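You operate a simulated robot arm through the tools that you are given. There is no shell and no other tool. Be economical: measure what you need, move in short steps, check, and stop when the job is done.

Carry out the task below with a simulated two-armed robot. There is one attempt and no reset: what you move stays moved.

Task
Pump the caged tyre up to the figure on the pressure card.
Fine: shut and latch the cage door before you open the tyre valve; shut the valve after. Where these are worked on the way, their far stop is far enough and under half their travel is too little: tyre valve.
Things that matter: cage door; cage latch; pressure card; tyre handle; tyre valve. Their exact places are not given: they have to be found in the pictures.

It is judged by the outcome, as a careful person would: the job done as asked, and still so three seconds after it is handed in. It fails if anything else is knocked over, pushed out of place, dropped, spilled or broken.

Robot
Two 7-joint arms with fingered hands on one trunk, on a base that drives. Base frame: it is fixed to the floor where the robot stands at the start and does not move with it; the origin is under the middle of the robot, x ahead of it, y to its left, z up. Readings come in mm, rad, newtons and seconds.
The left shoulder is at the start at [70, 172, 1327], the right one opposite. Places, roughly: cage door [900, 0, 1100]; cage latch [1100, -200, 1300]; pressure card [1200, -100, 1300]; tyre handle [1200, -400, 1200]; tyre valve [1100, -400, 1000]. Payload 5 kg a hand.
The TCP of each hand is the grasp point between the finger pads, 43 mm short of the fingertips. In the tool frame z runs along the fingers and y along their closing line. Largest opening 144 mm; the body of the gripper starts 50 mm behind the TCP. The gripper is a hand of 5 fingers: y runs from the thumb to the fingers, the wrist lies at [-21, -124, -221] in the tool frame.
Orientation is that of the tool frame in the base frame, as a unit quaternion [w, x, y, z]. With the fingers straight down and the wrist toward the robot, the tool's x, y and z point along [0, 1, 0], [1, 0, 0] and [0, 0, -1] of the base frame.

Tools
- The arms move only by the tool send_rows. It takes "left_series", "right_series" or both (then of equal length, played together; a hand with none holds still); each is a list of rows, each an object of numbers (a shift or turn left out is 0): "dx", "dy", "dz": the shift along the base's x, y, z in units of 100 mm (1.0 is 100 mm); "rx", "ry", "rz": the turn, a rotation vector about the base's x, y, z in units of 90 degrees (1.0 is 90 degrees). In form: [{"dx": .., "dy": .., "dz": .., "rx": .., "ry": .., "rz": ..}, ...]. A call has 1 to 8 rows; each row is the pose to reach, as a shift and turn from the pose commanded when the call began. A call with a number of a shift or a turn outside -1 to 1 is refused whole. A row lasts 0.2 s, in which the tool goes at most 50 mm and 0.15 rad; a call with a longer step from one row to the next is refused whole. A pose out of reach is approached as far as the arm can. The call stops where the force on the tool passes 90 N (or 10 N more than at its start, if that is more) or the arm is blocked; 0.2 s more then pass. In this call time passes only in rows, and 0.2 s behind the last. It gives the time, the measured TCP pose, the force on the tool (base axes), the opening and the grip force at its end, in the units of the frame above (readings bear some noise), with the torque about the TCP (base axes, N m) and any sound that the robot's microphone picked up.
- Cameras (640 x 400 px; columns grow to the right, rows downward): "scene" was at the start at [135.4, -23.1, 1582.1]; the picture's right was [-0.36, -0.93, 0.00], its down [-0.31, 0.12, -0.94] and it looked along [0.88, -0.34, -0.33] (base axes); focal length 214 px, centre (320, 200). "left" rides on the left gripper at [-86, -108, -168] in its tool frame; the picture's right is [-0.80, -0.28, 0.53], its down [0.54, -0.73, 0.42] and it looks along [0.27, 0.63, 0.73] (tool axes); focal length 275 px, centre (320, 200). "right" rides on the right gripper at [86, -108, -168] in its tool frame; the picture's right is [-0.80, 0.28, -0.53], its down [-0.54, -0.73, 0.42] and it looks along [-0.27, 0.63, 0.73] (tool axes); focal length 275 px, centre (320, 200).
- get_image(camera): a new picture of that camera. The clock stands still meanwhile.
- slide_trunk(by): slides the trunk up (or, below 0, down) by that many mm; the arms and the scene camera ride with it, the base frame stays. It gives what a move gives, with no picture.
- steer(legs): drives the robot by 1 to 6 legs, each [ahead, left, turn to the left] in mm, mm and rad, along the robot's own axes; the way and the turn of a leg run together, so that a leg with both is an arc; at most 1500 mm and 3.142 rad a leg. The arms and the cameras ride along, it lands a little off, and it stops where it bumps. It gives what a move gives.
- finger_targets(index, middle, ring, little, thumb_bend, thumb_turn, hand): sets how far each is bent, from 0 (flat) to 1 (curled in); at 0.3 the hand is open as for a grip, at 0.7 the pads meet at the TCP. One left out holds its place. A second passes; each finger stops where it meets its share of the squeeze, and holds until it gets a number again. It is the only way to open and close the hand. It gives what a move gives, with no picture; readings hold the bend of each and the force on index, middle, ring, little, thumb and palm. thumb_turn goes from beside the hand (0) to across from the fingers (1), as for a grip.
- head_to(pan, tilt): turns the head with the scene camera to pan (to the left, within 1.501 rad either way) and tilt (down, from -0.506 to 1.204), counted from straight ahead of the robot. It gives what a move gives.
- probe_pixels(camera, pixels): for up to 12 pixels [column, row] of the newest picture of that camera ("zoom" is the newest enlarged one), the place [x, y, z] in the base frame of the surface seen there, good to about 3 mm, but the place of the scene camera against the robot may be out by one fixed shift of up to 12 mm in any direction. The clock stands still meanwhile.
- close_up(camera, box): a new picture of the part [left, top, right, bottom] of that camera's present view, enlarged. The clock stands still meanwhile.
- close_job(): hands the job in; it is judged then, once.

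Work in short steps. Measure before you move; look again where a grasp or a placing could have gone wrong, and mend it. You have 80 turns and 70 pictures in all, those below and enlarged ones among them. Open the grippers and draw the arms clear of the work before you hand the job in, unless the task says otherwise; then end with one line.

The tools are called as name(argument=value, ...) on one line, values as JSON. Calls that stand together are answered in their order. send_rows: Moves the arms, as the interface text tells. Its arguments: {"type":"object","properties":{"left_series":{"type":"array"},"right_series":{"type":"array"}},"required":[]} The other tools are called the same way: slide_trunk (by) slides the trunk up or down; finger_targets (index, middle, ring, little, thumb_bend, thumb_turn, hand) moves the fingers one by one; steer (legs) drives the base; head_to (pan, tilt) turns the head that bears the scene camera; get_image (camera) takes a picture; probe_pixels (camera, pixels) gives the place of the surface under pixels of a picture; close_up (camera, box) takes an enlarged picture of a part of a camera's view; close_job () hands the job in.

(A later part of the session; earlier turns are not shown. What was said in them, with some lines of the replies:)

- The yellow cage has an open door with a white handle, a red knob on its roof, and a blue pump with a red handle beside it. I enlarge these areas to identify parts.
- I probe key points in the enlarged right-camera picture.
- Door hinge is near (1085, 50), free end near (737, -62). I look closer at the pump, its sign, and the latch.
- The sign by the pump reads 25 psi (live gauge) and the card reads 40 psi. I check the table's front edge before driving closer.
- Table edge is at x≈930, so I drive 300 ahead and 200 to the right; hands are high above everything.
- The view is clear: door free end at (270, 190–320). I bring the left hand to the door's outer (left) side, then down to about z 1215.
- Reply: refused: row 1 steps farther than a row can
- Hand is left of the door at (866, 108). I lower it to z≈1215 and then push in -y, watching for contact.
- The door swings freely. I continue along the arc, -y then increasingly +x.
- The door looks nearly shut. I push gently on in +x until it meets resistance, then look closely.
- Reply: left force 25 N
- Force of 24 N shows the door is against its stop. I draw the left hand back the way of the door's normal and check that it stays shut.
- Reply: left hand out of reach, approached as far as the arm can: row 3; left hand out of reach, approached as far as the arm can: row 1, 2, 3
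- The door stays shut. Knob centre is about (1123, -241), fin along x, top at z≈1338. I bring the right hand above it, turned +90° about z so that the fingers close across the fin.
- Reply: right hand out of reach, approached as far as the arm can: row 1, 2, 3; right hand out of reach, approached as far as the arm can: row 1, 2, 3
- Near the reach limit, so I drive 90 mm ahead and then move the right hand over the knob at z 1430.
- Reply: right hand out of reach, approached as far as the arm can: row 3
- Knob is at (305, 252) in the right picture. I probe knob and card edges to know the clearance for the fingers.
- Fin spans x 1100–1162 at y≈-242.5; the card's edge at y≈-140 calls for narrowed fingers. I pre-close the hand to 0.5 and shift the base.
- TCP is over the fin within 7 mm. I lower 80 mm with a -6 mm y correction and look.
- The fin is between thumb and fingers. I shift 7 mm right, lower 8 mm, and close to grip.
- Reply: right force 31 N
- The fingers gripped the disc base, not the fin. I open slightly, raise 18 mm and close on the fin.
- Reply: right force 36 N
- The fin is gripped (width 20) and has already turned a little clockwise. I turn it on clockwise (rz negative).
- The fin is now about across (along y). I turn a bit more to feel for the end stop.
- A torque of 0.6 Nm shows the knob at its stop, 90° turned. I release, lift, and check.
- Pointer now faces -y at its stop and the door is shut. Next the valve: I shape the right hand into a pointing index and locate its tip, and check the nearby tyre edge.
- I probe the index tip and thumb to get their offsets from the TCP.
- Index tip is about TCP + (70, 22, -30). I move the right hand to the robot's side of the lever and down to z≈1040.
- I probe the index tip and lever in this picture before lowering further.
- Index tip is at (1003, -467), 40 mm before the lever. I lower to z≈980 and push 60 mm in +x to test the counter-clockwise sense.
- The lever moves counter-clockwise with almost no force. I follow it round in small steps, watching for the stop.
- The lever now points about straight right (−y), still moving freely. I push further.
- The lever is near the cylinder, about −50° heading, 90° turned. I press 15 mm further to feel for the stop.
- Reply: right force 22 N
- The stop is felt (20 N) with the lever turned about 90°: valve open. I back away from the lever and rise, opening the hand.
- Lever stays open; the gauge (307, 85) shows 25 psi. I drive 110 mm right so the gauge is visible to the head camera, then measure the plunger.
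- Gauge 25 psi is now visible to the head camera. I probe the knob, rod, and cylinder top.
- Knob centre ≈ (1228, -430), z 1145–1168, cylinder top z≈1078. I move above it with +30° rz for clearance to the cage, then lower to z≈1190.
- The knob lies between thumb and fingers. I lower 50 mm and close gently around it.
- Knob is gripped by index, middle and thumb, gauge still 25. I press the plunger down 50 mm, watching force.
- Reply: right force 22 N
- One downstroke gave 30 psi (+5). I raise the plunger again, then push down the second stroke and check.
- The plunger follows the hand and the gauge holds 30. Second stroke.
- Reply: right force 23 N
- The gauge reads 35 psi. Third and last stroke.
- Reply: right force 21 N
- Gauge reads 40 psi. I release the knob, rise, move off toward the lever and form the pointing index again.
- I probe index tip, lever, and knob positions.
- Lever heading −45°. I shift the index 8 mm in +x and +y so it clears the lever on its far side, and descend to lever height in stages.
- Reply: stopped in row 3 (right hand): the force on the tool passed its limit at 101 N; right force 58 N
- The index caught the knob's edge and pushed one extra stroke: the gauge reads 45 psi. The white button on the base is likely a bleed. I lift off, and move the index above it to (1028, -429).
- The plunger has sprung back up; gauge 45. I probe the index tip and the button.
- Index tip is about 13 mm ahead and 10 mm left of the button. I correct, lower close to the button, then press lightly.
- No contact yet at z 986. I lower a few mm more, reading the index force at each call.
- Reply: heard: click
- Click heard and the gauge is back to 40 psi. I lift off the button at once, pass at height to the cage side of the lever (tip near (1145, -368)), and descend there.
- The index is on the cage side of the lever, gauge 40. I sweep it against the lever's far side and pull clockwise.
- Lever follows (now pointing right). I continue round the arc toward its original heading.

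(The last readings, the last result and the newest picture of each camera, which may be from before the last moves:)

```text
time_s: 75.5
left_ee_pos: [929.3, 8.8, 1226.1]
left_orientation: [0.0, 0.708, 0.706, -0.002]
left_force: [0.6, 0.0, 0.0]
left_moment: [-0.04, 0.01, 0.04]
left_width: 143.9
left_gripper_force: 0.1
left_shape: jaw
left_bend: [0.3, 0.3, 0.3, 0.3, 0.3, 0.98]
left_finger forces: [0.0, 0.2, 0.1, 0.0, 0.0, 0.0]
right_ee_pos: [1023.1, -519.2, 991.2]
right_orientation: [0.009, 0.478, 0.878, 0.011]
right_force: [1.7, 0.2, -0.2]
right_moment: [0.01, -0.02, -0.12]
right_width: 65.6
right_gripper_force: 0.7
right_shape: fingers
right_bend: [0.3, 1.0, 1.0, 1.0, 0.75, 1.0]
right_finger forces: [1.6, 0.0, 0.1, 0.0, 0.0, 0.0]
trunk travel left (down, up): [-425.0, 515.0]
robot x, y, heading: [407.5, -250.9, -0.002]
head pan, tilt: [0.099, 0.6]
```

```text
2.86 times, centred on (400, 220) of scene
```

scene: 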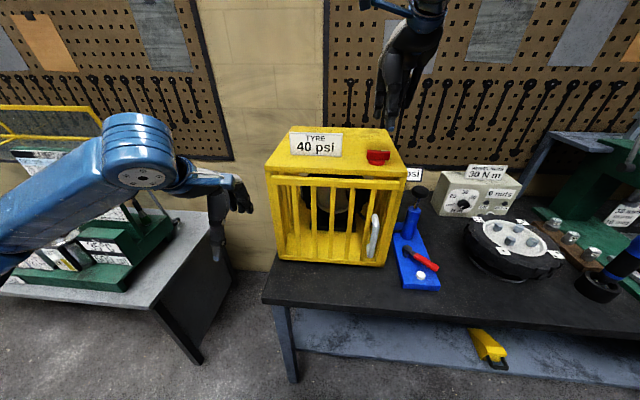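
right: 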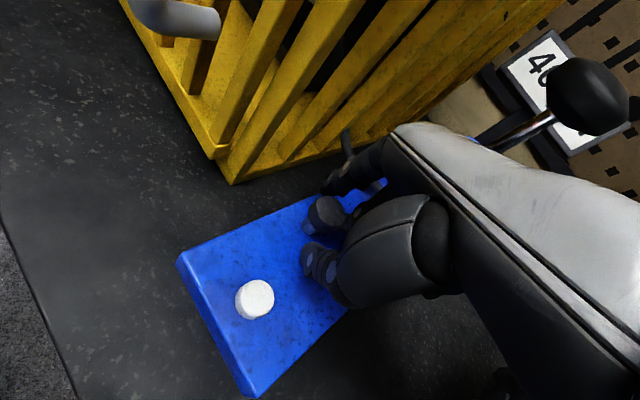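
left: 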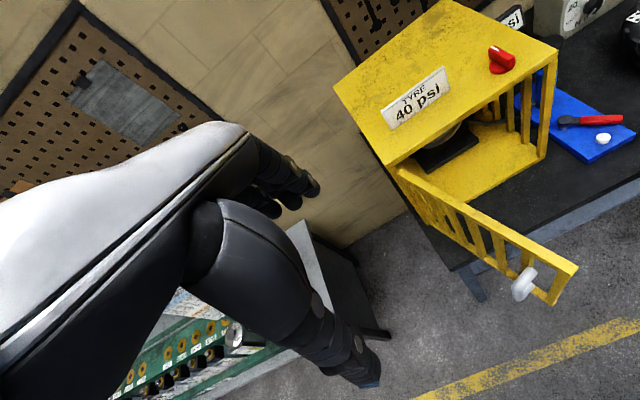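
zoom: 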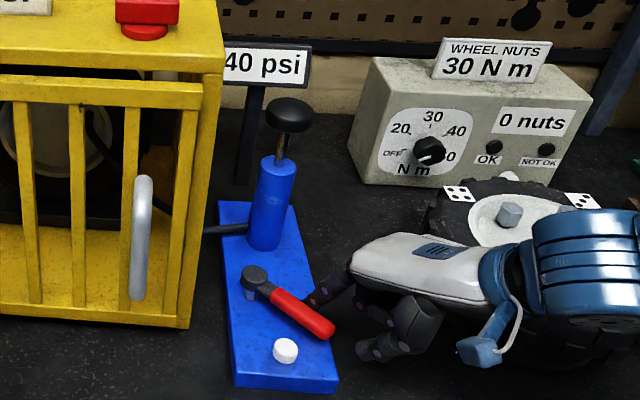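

Close to its original heading; I press on in small steps until the stop is felt.

send_rows(right_series=[{"dx": -0.06, "dy": 0.06}, {"dx": -0.1, "dy": 0.1}])

send_rows(right_series=[{"dx": -0.05, "dy": 0.05}])

```text
time_s: 76.1
left_ee_pos: [929.7, 8.0, 1225.1]
left_orientation: [-0.002, 0.708, 0.706, -0.002]
left_force: [0.0, 0.5, 0.3]
left_moment: [-0.01, 0.0, 0.01]
left_width: 144.0
left_gripper_force: 0.1
left_shape: jaw
left_bend: [0.3, 0.3, 0.3, 0.3, 0.3, 0.98]
left_finger forces: [0.1, 0.1, 0.0, 0.0, 0.0, 0.1]
right_ee_pos: [1013.1, -511.6, 988.8]
right_orientation: [0.008, 0.478, 0.878, 0.012]
right_force: [12.6, -7.9, -0.7]
right_moment: [-0.23, -0.18, -1.11]
right_width: 68.6
right_gripper_force: 6.8
right_shape: fingers
right_bend: [0.29, 1.0, 1.0, 1.0, 0.75, 1.0]
right_finger forces: [13.9, 0.1, 0.0, 0.1, 0.0, 0.0]
trunk travel left (down, up): [-425.0, 515.0]
robot x, y, heading: [407.4, -251.0, 0.001]
head pan, tilt: [0.099, 0.6]
```

```text
time_s: 76.5
left_ee_pos: [931.2, 6.1, 1225.9]
left_orientation: [-0.002, 0.708, 0.706, -0.001]
left_force: [-0.2, -0.5, -0.4]
left_moment: [0.0, 0.02, 0.01]
left_width: 144.1
left_gripper_force: 0.1
left_shape: jaw
left_bend: [0.3, 0.3, 0.3, 0.3, 0.3, 0.97]
left_finger forces: [0.0, 0.0, 0.1, 0.0, 0.1, 0.1]
right_ee_pos: [1010.1, -509.3, 988.7]
right_orientation: [0.008, 0.479, 0.878, 0.011]
right_force: [18.7, -17.4, -1.6]
right_moment: [-0.31, -0.22, -1.99]
right_width: 70.0
right_gripper_force: 11.5
right_shape: fingers
right_bend: [0.28, 1.0, 1.0, 1.0, 0.75, 1.0]
right_finger forces: [24.2, 0.0, 0.0, 0.0, 0.0, 0.0]
trunk travel left (down, up): [-425.0, 515.0]
robot x, y, heading: [407.3, -249.1, -0.006]
head pan, tilt: [0.099, 0.6]
```

The stop is felt (24 N): valve shut. I move the index off the lever, rise straight up, draw back and open the hand.

send_rows(right_series=[{"dx": 0.12, "dy": -0.12}, {"dx": 0.15, "dy": -0.15, "dz": 0.3}, {"dx": 0.15, "dy": -0.15, "dz": 0.65}, {"dx": 0.15, "dy": -0.15, "dz": 1}])

send_rows(right_series=[{"dz": 0.33}, {"dz": 0.66}, {"dz": 1}])

send_rows(right_series=[{"dz": 0.33}, {"dz": 0.66}, {"dz": 1}])

send_rows(right_series=[{"dx": -0.2, "dy": -0.25}, {"dx": -0.4, "dy": -0.5}, {"dx": -0.6, "dy": -0.8}])

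finger_targets(hand="right", index=0.3, middle=0.3, ring=0.3, little=0.3, thumb_bend=0.3)

steer(legs=[[-150, 0, 0]])

get_image(camera="scene")

close_up(camera="scene", box=[280, 100, 440, 260])

```text
time_s: 77.5
left_ee_pos: [927.3, 12.2, 1225.8]
left_orientation: [0.0, 0.707, 0.707, -0.002]
left_force: [0.4, 1.0, -0.1]
left_moment: [-0.04, -0.01, 0.01]
left_width: 143.8
left_gripper_force: 0.0
left_shape: jaw
left_bend: [0.3, 0.3, 0.3, 0.3, 0.3, 0.98]
left_finger forces: [0.1, 0.1, 0.0, 0.0, 0.1, 0.0]
right_ee_pos: [1018.5, -520.2, 1087.0]
right_orientation: [0.009, 0.478, 0.878, 0.012]
right_force: [-0.6, -0.3, 0.0]
right_moment: [0.0, -0.02, -0.02]
right_width: 64.5
right_gripper_force: 0.1
right_shape: fingers
right_bend: [0.3, 1.0, 1.0, 1.0, 0.75, 1.0]
right_finger forces: [0.1, 0.0, 0.0, 0.0, 0.0, 0.0]
trunk travel left (down, up): [-425.0, 515.0]
robot x, y, heading: [407.1, -254.0, -0.002]
head pan, tilt: [0.099, 0.6]
```

```text
time_s: 78.3
left_ee_pos: [927.2, 6.5, 1226.2]
left_orientation: [-0.002, 0.707, 0.707, 0.0]
left_force: [-0.3, -0.9, 0.3]
left_moment: [0.07, -0.05, 0.0]
left_width: 144.0
left_gripper_force: 0.1
left_shape: jaw
left_bend: [0.3, 0.3, 0.3, 0.3, 0.3, 0.97]
left_finger forces: [0.1, 0.0, 0.0, 0.0, 0.0, 0.0]
right_ee_pos: [1020.1, -524.1, 1185.7]
right_orientation: [0.008, 0.478, 0.878, 0.012]
right_force: [0.0, -0.2, -0.4]
right_moment: [0.06, 0.03, -0.01]
right_width: 64.8
right_gripper_force: 0.0
right_shape: fingers
right_bend: [0.3, 1.0, 1.0, 1.0, 0.75, 1.0]
right_finger forces: [0.1, 0.0, 0.0, 0.1, 0.0, 0.0]
trunk travel left (down, up): [-425.0, 515.0]
robot x, y, heading: [405.6, -253.6, -0.001]
head pan, tilt: [0.099, 0.6]
```

```text
time_s: 79.1
left_ee_pos: [928.0, 10.3, 1226.0]
left_orientation: [-0.001, 0.708, 0.706, -0.002]
left_force: [0.5, 0.8, 0.6]
left_moment: [-0.04, -0.02, -0.01]
left_width: 144.0
left_gripper_force: 0.1
left_shape: jaw
left_bend: [0.3, 0.3, 0.3, 0.3, 0.3, 0.98]
left_finger forces: [0.0, 0.0, 0.0, 0.1, 0.0, 0.0]
right_ee_pos: [1021.3, -519.5, 1291.1]
right_orientation: [0.009, 0.478, 0.878, 0.012]
right_force: [0.0, 0.3, 0.3]
right_moment: [-0.04, 0.0, -0.02]
right_width: 64.6
right_gripper_force: 0.0
right_shape: fingers
right_bend: [0.3, 1.0, 1.0, 1.0, 0.75, 1.0]
right_finger forces: [0.1, 0.0, 0.0, 0.0, 0.0, 0.1]
trunk travel left (down, up): [-425.0, 515.0]
robot x, y, heading: [411.4, -253.1, -0.001]
head pan, tilt: [0.099, 0.6]
```

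```text
time_s: 79.9
left_ee_pos: [925.3, 8.1, 1225.7]
left_orientation: [-0.002, 0.708, 0.706, 0.0]
left_force: [-0.5, -0.6, -0.1]
left_moment: [0.04, 0.0, 0.03]
left_width: 143.9
left_gripper_force: 0.1
left_shape: jaw
left_bend: [0.3, 0.3, 0.3, 0.3, 0.3, 0.97]
left_finger forces: [0.0, 0.0, 0.0, 0.0, 0.0, 0.0]
right_ee_pos: [961.0, -602.4, 1290.0]
right_orientation: [0.009, 0.477, 0.879, 0.013]
right_force: [-0.1, -0.5, -0.9]
right_moment: [0.1, -0.02, 0.0]
right_width: 64.5
right_gripper_force: 0.0
right_shape: fingers
right_bend: [0.3, 1.0, 1.0, 1.0, 0.75, 1.0]
right_finger forces: [0.1, 0.1, 0.0, 0.0, 0.0, 0.0]
trunk travel left (down, up): [-425.0, 515.0]
robot x, y, heading: [405.8, -257.5, -0.002]
head pan, tilt: [0.099, 0.6]
```

```text
time_s: 80.9
left_ee_pos: [927.2, 9.4, 1225.2]
left_orientation: [-0.001, 0.708, 0.706, -0.001]
left_force: [0.4, 0.3, 0.6]
left_moment: [0.02, 0.0, -0.01]
left_width: 144.0
left_gripper_force: 0.1
left_shape: jaw
left_bend: [0.3, 0.3, 0.3, 0.3, 0.3, 0.98]
left_finger forces: [0.0, 0.1, 0.0, 0.0, 0.0, 0.0]
right_ee_pos: [961.7, -601.2, 1291.3]
right_orientation: [0.008, 0.478, 0.878, 0.012]
right_force: [-0.6, -0.3, -0.3]
right_moment: [0.01, 0.0, 0.0]
right_width: 149.3
right_gripper_force: 0.2
right_shape: fingers
right_bend: [0.3, 0.3, 0.3, 0.3, 0.3, 0.98]
right_finger forces: [0.1, 0.0, 0.1, 0.0, 0.0, 0.0]
trunk travel left (down, up): [-425.0, 515.0]
robot x, y, heading: [407.3, -252.2, 0.0]
head pan, tilt: [0.099, 0.6]
```

```text
time_s: 82.3
left_ee_pos: [783.0, 10.1, 1224.1]
left_orientation: [-0.001, 0.707, 0.707, -0.002]
left_force: [0.3, -1.3, -0.2]
left_moment: [0.03, 0.04, 0.01]
left_width: 143.8
left_gripper_force: 0.1
left_shape: jaw
left_bend: [0.3, 0.3, 0.3, 0.3, 0.3, 0.98]
left_finger forces: [0.0, 0.0, 0.1, 0.0, 0.1, 0.0]
right_ee_pos: [818.1, -600.0, 1289.5]
right_orientation: [0.008, 0.477, 0.879, 0.01]
right_force: [0.0, -0.3, -0.3]
right_moment: [0.02, 0.02, -0.02]
right_width: 149.4
right_gripper_force: 0.2
right_shape: fingers
right_bend: [0.3, 0.3, 0.3, 0.3, 0.3, 0.98]
right_finger forces: [0.1, 0.0, 0.1, 0.1, 0.1, 0.0]
trunk travel left (down, up): [-425.0, 515.0]
robot x, y, heading: [265.1, -253.1, 0.001]
head pan, tilt: [0.099, 0.6]
```

```text
6 pictures are left
```

scene: 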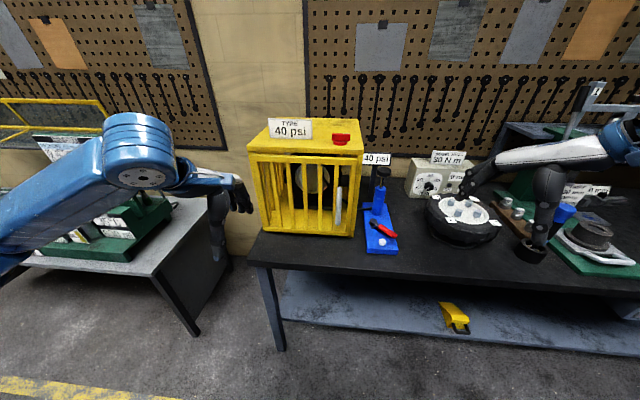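

```text
2.50 times, centred on (360, 180) of scene
```

zoom: 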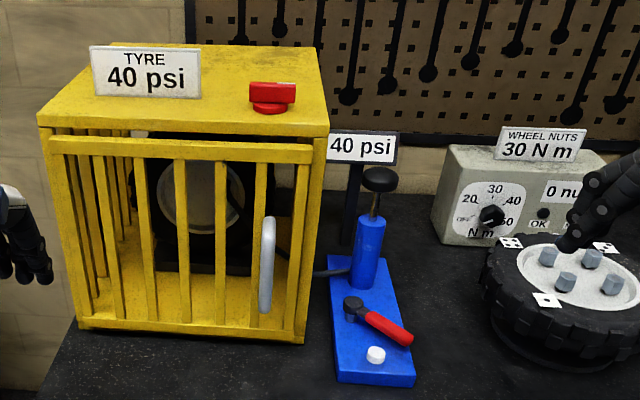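

The gauge reads 40 psi, the lever is back at its closed stop, the door is shut and latched, and both hands are open and clear. I hand in.

close_job()

```text
The job is handed in.
```

The tyre is at 40 psi, matching the card, with the cage door shut and latched and the tyre valve shut. On the way it briefly reached 45 psi when a finger caught the pump handle, so I let it back down to 40 with the white button on the pump base.
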